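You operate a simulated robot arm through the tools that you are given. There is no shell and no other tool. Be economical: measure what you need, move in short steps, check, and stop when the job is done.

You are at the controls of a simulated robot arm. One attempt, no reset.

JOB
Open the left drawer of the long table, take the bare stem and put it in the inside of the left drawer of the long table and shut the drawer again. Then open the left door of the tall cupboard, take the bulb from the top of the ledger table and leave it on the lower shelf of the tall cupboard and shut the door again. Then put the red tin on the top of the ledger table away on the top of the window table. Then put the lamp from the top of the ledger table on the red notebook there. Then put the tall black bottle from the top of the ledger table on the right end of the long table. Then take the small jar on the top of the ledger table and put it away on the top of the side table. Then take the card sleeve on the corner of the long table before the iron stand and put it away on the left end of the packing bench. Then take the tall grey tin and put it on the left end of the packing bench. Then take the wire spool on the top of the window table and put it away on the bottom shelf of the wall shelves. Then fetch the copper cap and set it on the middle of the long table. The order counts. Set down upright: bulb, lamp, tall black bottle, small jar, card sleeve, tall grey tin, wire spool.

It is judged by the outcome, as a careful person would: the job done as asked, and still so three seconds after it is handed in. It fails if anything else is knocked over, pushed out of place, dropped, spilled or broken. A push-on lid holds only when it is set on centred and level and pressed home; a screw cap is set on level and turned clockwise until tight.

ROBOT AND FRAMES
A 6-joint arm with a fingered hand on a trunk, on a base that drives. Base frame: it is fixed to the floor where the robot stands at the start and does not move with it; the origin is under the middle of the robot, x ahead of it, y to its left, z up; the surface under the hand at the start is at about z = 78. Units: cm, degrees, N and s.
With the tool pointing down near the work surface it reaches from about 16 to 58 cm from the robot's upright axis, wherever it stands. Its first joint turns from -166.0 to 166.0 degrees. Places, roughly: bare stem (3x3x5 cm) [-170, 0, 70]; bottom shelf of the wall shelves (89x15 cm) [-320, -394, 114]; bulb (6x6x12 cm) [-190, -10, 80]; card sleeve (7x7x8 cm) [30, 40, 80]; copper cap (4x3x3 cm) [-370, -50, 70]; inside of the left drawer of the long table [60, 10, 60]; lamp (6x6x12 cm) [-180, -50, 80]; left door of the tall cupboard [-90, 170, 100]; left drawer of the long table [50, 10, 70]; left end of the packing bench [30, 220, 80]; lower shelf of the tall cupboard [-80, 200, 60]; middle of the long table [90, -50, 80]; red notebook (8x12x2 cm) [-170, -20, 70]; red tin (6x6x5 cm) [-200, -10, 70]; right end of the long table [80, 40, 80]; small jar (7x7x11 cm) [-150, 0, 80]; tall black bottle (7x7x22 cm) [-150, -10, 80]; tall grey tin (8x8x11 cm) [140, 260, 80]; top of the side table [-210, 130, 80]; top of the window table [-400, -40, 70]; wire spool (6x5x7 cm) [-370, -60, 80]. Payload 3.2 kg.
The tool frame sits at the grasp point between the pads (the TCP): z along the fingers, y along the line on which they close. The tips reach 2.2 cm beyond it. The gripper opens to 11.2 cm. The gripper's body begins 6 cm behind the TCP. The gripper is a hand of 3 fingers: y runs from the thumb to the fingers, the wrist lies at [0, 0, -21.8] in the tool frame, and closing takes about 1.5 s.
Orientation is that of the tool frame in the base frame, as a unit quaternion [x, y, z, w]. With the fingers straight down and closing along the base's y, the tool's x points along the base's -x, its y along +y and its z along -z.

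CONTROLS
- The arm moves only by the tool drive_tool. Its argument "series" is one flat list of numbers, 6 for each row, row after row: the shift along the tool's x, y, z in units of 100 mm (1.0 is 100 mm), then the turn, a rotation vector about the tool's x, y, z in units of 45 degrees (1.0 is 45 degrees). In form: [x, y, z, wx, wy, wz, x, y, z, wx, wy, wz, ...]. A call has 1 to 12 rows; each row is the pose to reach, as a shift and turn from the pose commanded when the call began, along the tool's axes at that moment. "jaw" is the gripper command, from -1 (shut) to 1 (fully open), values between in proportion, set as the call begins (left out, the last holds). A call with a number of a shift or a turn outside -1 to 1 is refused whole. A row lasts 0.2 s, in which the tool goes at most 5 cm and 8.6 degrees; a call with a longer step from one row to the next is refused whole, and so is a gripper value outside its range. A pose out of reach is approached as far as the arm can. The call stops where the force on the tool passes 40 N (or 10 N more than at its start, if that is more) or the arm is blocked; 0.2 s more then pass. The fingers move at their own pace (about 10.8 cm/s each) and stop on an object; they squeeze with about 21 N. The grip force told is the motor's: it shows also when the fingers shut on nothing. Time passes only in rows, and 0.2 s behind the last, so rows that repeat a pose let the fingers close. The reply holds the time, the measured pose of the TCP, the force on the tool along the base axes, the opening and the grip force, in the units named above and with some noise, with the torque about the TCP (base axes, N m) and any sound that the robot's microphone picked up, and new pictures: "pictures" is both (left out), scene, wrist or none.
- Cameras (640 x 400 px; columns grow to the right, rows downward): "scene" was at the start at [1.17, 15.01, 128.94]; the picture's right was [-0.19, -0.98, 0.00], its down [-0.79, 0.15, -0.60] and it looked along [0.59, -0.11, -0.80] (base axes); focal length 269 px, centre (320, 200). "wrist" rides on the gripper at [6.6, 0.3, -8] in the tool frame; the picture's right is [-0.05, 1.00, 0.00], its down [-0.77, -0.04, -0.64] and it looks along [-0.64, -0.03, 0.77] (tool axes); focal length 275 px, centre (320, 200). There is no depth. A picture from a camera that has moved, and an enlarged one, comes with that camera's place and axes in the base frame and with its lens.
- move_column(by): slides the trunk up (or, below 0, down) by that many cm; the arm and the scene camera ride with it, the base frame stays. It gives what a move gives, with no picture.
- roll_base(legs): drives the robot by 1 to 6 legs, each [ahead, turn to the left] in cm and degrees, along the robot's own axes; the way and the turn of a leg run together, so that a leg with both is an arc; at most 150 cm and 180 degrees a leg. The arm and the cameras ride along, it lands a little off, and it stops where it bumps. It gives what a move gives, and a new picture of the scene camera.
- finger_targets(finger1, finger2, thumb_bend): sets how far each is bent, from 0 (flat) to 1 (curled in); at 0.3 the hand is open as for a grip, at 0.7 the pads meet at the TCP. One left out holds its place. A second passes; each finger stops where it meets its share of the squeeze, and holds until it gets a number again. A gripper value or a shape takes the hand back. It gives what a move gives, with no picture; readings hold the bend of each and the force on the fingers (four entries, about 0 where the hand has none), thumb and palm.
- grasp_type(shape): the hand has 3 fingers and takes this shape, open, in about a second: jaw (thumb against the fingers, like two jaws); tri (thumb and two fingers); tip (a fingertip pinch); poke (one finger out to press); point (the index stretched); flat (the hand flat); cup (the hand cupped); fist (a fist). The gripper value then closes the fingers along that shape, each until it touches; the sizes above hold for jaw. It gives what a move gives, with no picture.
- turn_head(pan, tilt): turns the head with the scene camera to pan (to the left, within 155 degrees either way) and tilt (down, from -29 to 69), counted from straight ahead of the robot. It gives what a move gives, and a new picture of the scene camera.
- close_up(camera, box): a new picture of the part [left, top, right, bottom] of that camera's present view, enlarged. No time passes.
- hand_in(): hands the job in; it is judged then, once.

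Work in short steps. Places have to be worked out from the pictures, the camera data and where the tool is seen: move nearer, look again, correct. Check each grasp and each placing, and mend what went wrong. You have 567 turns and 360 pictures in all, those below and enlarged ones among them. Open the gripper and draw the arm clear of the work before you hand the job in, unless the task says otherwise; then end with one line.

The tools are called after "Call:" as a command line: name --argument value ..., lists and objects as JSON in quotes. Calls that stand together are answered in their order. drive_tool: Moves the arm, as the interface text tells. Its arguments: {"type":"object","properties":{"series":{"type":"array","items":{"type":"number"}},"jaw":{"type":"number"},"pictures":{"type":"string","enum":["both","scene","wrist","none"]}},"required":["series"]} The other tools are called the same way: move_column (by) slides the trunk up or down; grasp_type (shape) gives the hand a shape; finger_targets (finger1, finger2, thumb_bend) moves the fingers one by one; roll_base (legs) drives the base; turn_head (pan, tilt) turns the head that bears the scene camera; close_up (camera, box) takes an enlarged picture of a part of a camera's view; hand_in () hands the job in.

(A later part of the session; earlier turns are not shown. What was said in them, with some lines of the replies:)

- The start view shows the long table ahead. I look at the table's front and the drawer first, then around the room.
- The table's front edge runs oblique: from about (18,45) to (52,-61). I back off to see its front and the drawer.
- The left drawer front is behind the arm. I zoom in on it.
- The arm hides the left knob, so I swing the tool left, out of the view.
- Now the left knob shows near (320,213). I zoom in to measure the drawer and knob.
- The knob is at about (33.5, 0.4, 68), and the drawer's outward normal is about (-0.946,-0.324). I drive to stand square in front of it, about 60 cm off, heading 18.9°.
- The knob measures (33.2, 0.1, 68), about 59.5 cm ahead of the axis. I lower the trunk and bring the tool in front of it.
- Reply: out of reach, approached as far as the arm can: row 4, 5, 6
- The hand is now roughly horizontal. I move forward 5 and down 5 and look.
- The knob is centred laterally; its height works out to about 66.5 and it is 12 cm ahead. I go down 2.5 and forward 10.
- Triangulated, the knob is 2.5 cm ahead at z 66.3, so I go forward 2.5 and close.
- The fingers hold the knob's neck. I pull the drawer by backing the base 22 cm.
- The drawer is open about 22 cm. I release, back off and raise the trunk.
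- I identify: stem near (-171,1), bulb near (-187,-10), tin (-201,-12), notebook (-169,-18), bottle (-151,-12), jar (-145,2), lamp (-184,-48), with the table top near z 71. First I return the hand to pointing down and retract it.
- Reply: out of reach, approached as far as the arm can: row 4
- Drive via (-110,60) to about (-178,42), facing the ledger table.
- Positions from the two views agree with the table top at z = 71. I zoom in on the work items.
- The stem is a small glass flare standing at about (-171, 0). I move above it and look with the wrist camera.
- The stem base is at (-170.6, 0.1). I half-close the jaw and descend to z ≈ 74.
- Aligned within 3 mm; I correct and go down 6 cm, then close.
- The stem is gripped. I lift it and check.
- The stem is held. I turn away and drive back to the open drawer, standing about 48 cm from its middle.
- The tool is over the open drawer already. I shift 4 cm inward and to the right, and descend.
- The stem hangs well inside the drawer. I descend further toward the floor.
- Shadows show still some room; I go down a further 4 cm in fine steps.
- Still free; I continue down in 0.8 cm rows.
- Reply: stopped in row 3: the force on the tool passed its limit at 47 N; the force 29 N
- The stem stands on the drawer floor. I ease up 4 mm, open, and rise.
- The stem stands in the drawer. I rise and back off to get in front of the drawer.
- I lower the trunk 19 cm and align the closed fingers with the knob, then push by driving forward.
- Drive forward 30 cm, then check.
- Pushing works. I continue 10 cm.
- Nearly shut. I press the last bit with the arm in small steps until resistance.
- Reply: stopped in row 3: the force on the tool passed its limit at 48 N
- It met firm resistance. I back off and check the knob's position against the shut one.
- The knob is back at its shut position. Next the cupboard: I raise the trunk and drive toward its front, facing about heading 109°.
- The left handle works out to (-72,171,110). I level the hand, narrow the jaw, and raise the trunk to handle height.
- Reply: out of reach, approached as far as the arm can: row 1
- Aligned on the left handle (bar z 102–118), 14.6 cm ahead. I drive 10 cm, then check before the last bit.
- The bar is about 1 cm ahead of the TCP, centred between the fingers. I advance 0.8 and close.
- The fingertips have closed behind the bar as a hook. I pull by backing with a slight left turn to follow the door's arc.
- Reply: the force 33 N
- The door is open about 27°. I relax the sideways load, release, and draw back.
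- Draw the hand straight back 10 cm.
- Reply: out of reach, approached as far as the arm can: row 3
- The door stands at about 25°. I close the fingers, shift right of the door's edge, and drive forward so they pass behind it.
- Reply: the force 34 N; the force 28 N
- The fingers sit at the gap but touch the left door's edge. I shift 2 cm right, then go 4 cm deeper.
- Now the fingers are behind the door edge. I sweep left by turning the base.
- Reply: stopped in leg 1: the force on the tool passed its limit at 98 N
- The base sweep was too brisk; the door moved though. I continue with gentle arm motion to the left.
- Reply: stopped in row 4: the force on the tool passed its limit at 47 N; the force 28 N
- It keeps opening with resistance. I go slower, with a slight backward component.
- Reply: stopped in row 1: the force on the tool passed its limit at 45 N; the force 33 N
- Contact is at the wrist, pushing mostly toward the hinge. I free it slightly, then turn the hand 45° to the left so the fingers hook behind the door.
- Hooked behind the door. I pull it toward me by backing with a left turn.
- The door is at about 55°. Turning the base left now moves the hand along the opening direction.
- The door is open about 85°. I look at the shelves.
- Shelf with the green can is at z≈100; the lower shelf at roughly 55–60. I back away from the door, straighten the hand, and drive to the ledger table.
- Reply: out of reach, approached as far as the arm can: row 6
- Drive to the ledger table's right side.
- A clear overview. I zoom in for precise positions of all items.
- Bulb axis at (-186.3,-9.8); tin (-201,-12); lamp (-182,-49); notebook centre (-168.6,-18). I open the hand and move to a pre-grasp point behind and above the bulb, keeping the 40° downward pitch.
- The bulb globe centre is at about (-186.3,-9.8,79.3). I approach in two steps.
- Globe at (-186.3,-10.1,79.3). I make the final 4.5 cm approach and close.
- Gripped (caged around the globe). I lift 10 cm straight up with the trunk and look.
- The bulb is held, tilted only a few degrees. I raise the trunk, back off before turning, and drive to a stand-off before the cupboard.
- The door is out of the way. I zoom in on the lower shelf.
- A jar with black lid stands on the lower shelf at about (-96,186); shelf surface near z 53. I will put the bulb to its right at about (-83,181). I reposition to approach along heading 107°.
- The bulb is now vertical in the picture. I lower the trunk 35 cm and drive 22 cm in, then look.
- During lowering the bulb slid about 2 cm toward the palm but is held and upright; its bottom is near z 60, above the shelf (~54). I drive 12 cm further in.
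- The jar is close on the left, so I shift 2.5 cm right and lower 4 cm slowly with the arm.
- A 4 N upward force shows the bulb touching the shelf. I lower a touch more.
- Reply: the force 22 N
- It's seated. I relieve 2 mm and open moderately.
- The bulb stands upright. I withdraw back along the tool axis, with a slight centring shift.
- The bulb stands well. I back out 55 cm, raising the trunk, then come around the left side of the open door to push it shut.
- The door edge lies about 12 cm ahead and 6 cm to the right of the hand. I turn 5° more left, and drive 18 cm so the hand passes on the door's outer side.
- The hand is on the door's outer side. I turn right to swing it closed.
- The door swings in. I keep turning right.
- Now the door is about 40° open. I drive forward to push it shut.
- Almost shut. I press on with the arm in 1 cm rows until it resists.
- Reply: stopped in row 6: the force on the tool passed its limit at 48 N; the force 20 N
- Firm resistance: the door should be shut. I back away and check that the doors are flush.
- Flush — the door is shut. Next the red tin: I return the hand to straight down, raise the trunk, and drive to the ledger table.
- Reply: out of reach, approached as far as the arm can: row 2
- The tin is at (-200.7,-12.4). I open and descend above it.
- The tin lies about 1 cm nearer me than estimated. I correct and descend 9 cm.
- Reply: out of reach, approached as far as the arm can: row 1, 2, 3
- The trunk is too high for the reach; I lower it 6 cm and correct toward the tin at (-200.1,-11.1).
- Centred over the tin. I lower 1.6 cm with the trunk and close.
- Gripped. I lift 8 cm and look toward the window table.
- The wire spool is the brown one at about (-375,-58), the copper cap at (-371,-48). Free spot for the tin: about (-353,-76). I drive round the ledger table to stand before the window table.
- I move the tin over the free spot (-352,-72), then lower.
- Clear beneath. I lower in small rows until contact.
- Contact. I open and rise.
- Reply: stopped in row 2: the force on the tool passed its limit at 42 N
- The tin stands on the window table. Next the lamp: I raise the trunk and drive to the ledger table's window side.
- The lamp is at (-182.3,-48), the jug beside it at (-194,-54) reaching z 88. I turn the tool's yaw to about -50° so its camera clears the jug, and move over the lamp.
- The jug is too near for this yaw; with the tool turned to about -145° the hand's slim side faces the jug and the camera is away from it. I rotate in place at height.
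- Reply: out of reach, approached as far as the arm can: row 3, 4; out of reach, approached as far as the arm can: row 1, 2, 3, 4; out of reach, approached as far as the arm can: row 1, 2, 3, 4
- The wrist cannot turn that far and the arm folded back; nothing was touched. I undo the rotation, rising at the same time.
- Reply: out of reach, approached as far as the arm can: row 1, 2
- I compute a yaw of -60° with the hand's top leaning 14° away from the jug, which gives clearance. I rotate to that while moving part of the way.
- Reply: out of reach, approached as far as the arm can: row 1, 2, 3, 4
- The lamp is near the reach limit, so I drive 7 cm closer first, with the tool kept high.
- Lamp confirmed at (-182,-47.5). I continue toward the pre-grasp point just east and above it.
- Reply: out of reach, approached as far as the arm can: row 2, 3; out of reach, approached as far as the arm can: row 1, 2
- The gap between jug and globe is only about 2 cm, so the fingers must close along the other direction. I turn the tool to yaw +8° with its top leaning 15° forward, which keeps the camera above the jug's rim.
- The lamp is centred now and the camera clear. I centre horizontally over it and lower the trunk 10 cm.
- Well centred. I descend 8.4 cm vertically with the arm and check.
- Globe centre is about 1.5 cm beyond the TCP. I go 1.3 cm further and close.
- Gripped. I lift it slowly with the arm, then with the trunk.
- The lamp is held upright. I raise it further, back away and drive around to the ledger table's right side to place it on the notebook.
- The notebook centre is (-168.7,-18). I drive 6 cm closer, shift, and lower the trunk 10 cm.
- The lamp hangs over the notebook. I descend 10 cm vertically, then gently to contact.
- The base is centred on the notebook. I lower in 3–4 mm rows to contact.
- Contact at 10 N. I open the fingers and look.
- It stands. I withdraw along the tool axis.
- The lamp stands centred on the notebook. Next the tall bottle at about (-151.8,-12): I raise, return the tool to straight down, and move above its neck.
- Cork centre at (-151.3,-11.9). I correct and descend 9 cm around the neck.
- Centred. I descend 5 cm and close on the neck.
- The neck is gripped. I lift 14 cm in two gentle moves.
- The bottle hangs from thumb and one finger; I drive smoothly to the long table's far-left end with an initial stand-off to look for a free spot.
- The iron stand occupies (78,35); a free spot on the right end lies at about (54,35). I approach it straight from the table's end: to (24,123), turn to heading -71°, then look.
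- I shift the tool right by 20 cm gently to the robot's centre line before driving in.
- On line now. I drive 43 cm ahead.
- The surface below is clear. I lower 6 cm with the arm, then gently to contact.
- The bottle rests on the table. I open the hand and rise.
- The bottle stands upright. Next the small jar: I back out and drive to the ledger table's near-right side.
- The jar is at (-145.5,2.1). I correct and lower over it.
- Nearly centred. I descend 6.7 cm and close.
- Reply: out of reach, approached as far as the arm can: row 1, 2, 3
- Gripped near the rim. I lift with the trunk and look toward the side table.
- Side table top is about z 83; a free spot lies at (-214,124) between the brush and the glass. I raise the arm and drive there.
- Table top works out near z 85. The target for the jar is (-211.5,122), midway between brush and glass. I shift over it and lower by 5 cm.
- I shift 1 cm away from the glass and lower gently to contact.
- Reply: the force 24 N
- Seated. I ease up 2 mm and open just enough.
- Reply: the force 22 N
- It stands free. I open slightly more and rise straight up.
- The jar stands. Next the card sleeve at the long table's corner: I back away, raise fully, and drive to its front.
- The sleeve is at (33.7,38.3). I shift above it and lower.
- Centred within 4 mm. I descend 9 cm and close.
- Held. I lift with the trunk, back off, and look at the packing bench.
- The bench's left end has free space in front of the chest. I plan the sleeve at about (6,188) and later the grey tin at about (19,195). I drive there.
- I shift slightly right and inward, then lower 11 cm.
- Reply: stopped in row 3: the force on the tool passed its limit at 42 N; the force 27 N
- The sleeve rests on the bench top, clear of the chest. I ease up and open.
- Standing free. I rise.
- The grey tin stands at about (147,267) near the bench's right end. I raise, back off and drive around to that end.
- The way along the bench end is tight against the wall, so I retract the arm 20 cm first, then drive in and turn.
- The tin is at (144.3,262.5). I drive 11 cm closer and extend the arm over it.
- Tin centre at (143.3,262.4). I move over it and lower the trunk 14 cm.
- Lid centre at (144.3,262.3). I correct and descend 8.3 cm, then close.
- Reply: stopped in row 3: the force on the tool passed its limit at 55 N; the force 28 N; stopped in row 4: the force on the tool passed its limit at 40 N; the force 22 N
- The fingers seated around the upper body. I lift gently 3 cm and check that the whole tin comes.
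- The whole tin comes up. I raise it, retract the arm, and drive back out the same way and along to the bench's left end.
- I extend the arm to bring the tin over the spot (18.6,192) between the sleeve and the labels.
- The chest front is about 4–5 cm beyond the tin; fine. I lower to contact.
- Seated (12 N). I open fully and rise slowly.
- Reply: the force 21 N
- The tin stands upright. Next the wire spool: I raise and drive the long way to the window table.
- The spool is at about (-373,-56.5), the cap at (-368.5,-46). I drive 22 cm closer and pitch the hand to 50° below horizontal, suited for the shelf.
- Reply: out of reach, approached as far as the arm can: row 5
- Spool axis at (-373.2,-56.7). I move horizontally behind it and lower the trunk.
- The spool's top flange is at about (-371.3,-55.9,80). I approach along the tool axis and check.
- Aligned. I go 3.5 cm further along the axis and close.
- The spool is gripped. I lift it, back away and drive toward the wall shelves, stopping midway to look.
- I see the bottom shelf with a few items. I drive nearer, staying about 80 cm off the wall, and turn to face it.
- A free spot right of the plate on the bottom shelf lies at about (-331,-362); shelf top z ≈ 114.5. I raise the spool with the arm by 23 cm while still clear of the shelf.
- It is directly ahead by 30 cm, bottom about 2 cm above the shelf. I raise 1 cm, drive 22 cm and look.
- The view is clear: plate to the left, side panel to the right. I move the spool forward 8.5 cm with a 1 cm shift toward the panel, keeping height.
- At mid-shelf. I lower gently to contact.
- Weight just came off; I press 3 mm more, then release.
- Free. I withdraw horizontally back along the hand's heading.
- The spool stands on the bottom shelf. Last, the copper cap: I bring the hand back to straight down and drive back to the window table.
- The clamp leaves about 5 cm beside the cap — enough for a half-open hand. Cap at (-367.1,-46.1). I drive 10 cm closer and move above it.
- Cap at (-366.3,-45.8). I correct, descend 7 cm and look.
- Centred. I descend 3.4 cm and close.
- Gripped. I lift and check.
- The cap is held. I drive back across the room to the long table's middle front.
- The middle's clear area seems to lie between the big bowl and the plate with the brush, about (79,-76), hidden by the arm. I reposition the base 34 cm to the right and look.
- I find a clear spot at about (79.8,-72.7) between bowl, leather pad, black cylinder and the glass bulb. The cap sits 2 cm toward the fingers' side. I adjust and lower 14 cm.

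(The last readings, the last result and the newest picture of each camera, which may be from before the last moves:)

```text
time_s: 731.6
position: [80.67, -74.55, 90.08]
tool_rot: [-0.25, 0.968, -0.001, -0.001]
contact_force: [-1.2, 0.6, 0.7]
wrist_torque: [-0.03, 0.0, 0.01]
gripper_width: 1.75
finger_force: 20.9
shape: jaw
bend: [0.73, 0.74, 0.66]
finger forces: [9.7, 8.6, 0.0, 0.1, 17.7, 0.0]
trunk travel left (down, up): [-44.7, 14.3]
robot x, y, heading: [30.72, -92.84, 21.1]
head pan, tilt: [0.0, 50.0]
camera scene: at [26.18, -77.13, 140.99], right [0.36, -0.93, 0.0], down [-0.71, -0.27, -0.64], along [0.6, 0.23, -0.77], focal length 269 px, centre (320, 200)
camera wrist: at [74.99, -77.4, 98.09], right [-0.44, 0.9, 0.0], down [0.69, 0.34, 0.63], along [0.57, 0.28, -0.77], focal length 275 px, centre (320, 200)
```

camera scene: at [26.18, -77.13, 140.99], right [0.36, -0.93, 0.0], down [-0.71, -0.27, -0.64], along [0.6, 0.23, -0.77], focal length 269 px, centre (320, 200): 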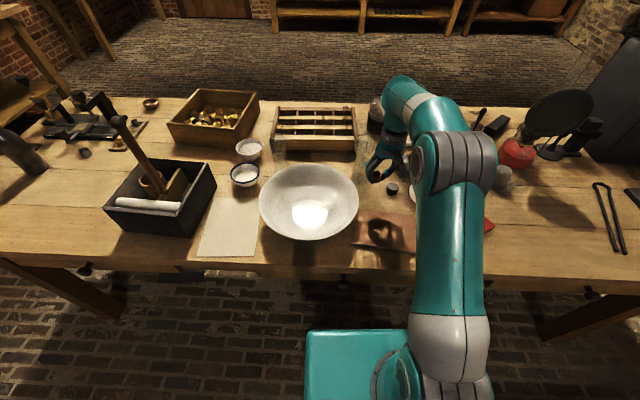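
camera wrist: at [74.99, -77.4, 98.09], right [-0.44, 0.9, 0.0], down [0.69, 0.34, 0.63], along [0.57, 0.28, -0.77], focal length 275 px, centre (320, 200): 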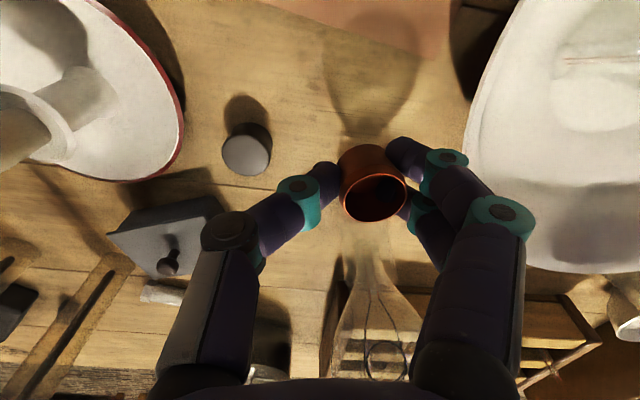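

The area below is free. I descend gently to contact.

Call:
drive_tool --series '[0, 0, 0.2, 0, 0, 0, 0, 0, 0.4, 0, 0, 0, 0, 0, 0.6, 0, 0, 0, 0, 0, 0.75, 0, 0, 0, 0, 0, 0.82, 0, 0, 0]' --pictures "wrist"

```text
time_s: 732.8
position: [80.77, -74.62, 81.86]
tool_rot: [-0.251, 0.968, -0.002, -0.001]
contact_force: [0.3, 0.0, 1.1]
wrist_torque: [0.0, 0.02, 0.01]
gripper_width: 1.72
finger_force: 21.3
shape: jaw
bend: [0.73, 0.74, 0.66]
finger forces: [9.9, 8.9, 0.0, 0.0, 17.5, 0.0]
trunk travel left (down, up): [-44.7, 14.3]
robot x, y, heading: [30.43, -92.92, 20.9]
head pan, tilt: [0.0, 50.0]
camera wrist: at [75.0, -77.37, 89.88], right [-0.44, 0.9, 0.0], down [0.69, 0.34, 0.63], along [0.57, 0.28, -0.77], focal length 275 px, centre (320, 200)
```

wrist: 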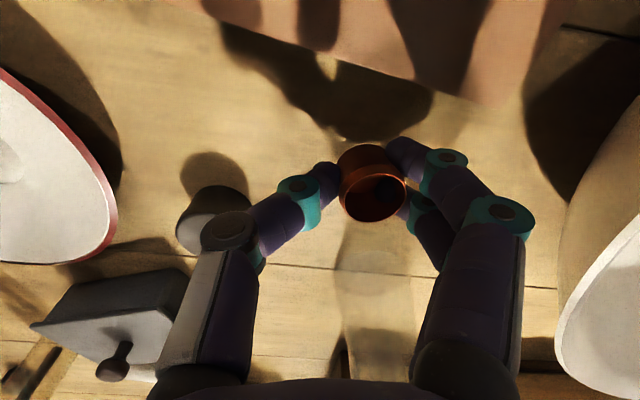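

Call:
drive_tool --series '[0, 0, 0.03, 0, 0, 0, 0, 0, 0.06, 0, 0, 0]' --pictures "none"

```text
time_s: 733.4
position: [80.65, -74.41, 81.23]
tool_rot: [-0.251, 0.968, -0.001, -0.001]
contact_force: [0.1, 0.1, 0.1]
wrist_torque: [-0.04, 0.01, 0.03]
gripper_width: 1.75
finger_force: 21.3
shape: jaw
bend: [0.73, 0.74, 0.66]
finger forces: [9.9, 9.0, 0.0, 0.0, 17.5, 0.0]
trunk travel left (down, up): [-44.7, 14.3]
robot x, y, heading: [30.88, -93.17, 20.8]
head pan, tilt: [0.0, 50.0]
```

Call:
drive_tool --series '[0, 0, 0.03, 0, 0, 0, 0, 0, 0.06, 0, 0, 0]' --pictures "none"

```text
time_s: 734.0
position: [80.65, -74.44, 80.74]
tool_rot: [-0.25, 0.968, -0.001, 0.0]
contact_force: [0.1, 0.5, 0.1]
wrist_torque: [0.0, 0.02, 0.01]
gripper_width: 1.74
finger_force: 21.1
shape: jaw
bend: [0.73, 0.74, 0.66]
finger forces: [10.0, 8.9, 0.1, 0.0, 17.5, 0.1]
trunk travel left (down, up): [-44.7, 14.3]
robot x, y, heading: [30.68, -92.84, 21.3]
head pan, tilt: [0.0, 50.0]
```

Call:
drive_tool --series '[0, 0, 0.03, 0, 0, 0, 0, 0, 0.06, 0, 0, 0]' --pictures "none"

```text
time_s: 734.6
position: [80.71, -74.61, 80.26]
tool_rot: [-0.251, 0.968, 0.0, 0.002]
contact_force: [0.8, 1.2, 13.7]
wrist_torque: [0.36, 0.23, -0.04]
gripper_width: 1.74
finger_force: 21.9
shape: jaw
bend: [0.74, 0.74, 0.66]
finger forces: [18.8, 15.2, 0.0, 0.0, 18.9, 0.0]
trunk travel left (down, up): [-44.7, 14.3]
robot x, y, heading: [30.48, -92.98, 20.9]
head pan, tilt: [0.0, 50.0]
```

Contact. I open just slightly to release the cap.

Call:
drive_tool --series '[0, 0, -0.01, 0, 0, 0, 0, 0, -0.01, 0, 0, 0, 0, 0, -0.01, 0, 0, 0, 0, 0, -0.01, 0, 0, 0]' --jaw -0.45 --pictures "wrist"

```text
time_s: 735.6
position: [80.7, -74.48, 80.15]
tool_rot: [-0.251, 0.968, -0.001, 0.0]
contact_force: [-1.1, 4.3, 15.9]
wrist_torque: [0.3, 0.2, -0.03]
gripper_width: 3.26
finger_force: 0.0
shape: jaw
bend: [0.74, 0.74, 0.71]
finger forces: [9.7, 4.3, 0.0, 0.0, 2.1, 0.1]
trunk travel left (down, up): [-44.7, 14.3]
robot x, y, heading: [30.6, -93.27, 20.9]
head pan, tilt: [0.0, 50.0]
camera wrist: at [74.87, -77.4, 88.24], right [-0.44, 0.9, 0.0], down [0.69, 0.34, 0.64], along [0.57, 0.28, -0.77], focal length 275 px, centre (320, 200)
```

wrist: 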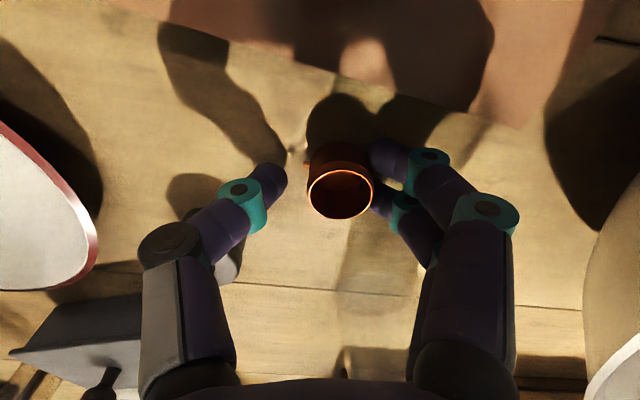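

The cap stands on the table. I rise straight up.

Call:
drive_tool --series '[0, 0, -0.05, 0, 0, 0, 0, 0, -0.1, 0, 0, 0, 0, 0, -0.2, 0, 0, 0, 0, 0, -0.4, 0, 0, 0, 0, 0, -0.7, 0, 0, 0, 0, 0, -1.0, 0, 0, 0]' --pictures "both"

```text
time_s: 737.0
position: [80.8, -74.48, 90.12]
tool_rot: [-0.25, 0.968, -0.002, 0.0]
contact_force: [0.3, -0.2, -0.3]
wrist_torque: [0.01, 0.01, 0.01]
gripper_width: 3.08
finger_force: 0.1
shape: jaw
bend: [0.73, 0.74, 0.7]
finger forces: [0.0, 0.0, 0.1, 0.0, 0.1, 0.0]
trunk travel left (down, up): [-44.7, 14.3]
robot x, y, heading: [30.43, -92.99, 21.0]
head pan, tilt: [0.0, 50.0]
camera scene: at [26.17, -77.13, 140.99], right [0.36, -0.93, 0.0], down [-0.71, -0.28, -0.64], along [0.6, 0.23, -0.77], focal length 269 px, centre (320, 200)
camera wrist: at [74.98, -77.39, 98.21], right [-0.44, 0.9, 0.0], down [0.69, 0.34, 0.63], along [0.57, 0.28, -0.77], focal length 275 px, centre (320, 200)
```

scene: 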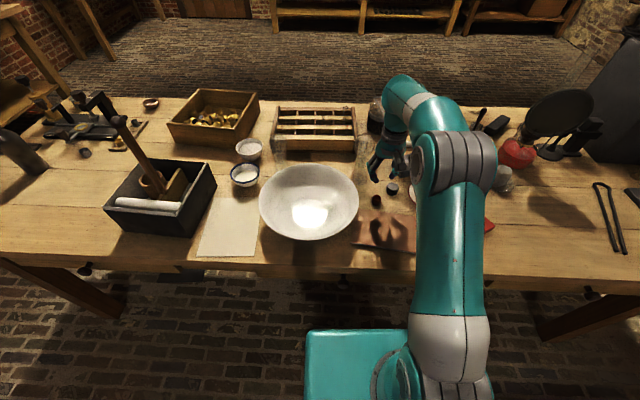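
wrist: 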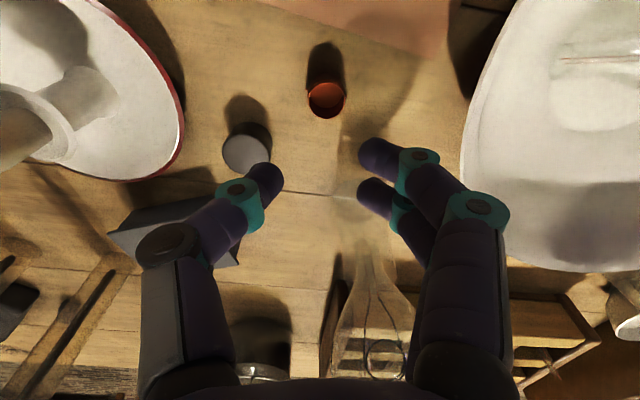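

The cap stands upright and its neighbours are untouched. I raise, open the hand, and draw clear of the table.

Call:
move_column --by 14

Call:
roll_base --legs '[[-35, 0]]'

Call:
drive_tool --series '[0, 0, 0, 0, 0, 0, 0, 0, 0, 0, 0, 0, 0, 0, 0, 0, 0, 0, 0, 0, 0, 0, 0, 0]' --jaw 1 --pictures "scene"

```text
time_s: 738.7
position: [80.8, -74.46, 104.15]
tool_rot: [-0.25, 0.968, -0.001, 0.0]
contact_force: [0.0, 0.2, 1.1]
wrist_torque: [0.0, -0.01, 0.0]
gripper_width: 3.06
finger_force: 0.1
shape: jaw
bend: [0.73, 0.74, 0.7]
finger forces: [0.0, 0.0, 0.1, 0.0, 0.0, 0.0]
trunk travel left (down, up): [-58.7, 0.3]
robot x, y, heading: [30.94, -92.74, 21.0]
head pan, tilt: [0.0, 50.0]
```

```text
time_s: 741.0
position: [48.19, -86.92, 104.13]
tool_rot: [-0.251, 0.968, -0.001, 0.0]
contact_force: [-0.4, -0.2, -0.9]
wrist_torque: [0.01, 0.0, -0.02]
gripper_width: 3.1
finger_force: 0.1
shape: jaw
bend: [0.73, 0.74, 0.7]
finger forces: [0.1, 0.0, 0.0, 0.0, 0.1, 0.0]
trunk travel left (down, up): [-58.7, 0.3]
robot x, y, heading: [-1.91, -105.52, 21.3]
head pan, tilt: [0.0, 50.0]
camera scene: at [-6.52, -89.75, 154.99], right [0.36, -0.93, 0.0], down [-0.71, -0.28, -0.64], along [0.6, 0.23, -0.77], focal length 269 px, centre (320, 200)
```

scene: 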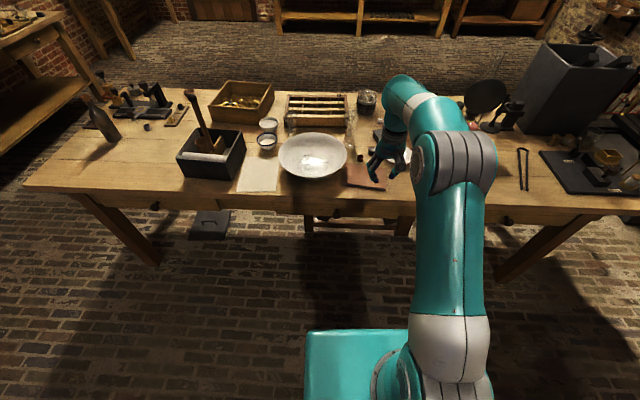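

```text
time_s: 742.0
position: [48.08, -86.94, 104.21]
tool_rot: [-0.251, 0.968, 0.0, 0.0]
contact_force: [-0.4, 0.2, 0.6]
wrist_torque: [-0.02, -0.03, 0.03]
gripper_width: 11.17
finger_force: 0.0
shape: jaw
bend: [0.3, 0.3, 0.3]
finger forces: [0.0, 0.1, 0.1, 0.0, 0.0, 0.0]
trunk travel left (down, up): [-58.7, 0.3]
robot x, y, heading: [-1.91, -105.44, 21.4]
head pan, tilt: [0.0, 50.0]
camera scene: at [-6.44, -89.72, 154.99], right [0.36, -0.93, 0.0], down [-0.71, -0.28, -0.64], along [0.6, 0.23, -0.77], focal length 269 px, centre (320, 200)
```

scene: 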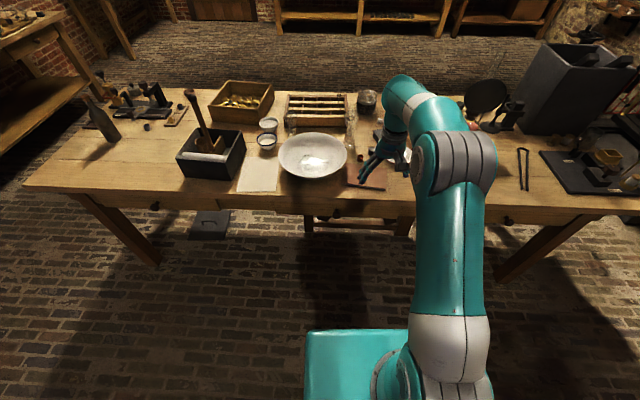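

Bottle upright, cap in place, drawers shut, and the hand is open and clear of the table. I hand the job in.

Call:
hand_in

```text
The job is handed in.
```

I carried out all ten steps in the order asked and handed the job in. Each placing looked right in the camera pictures when I left it, but I don't have the verdict.
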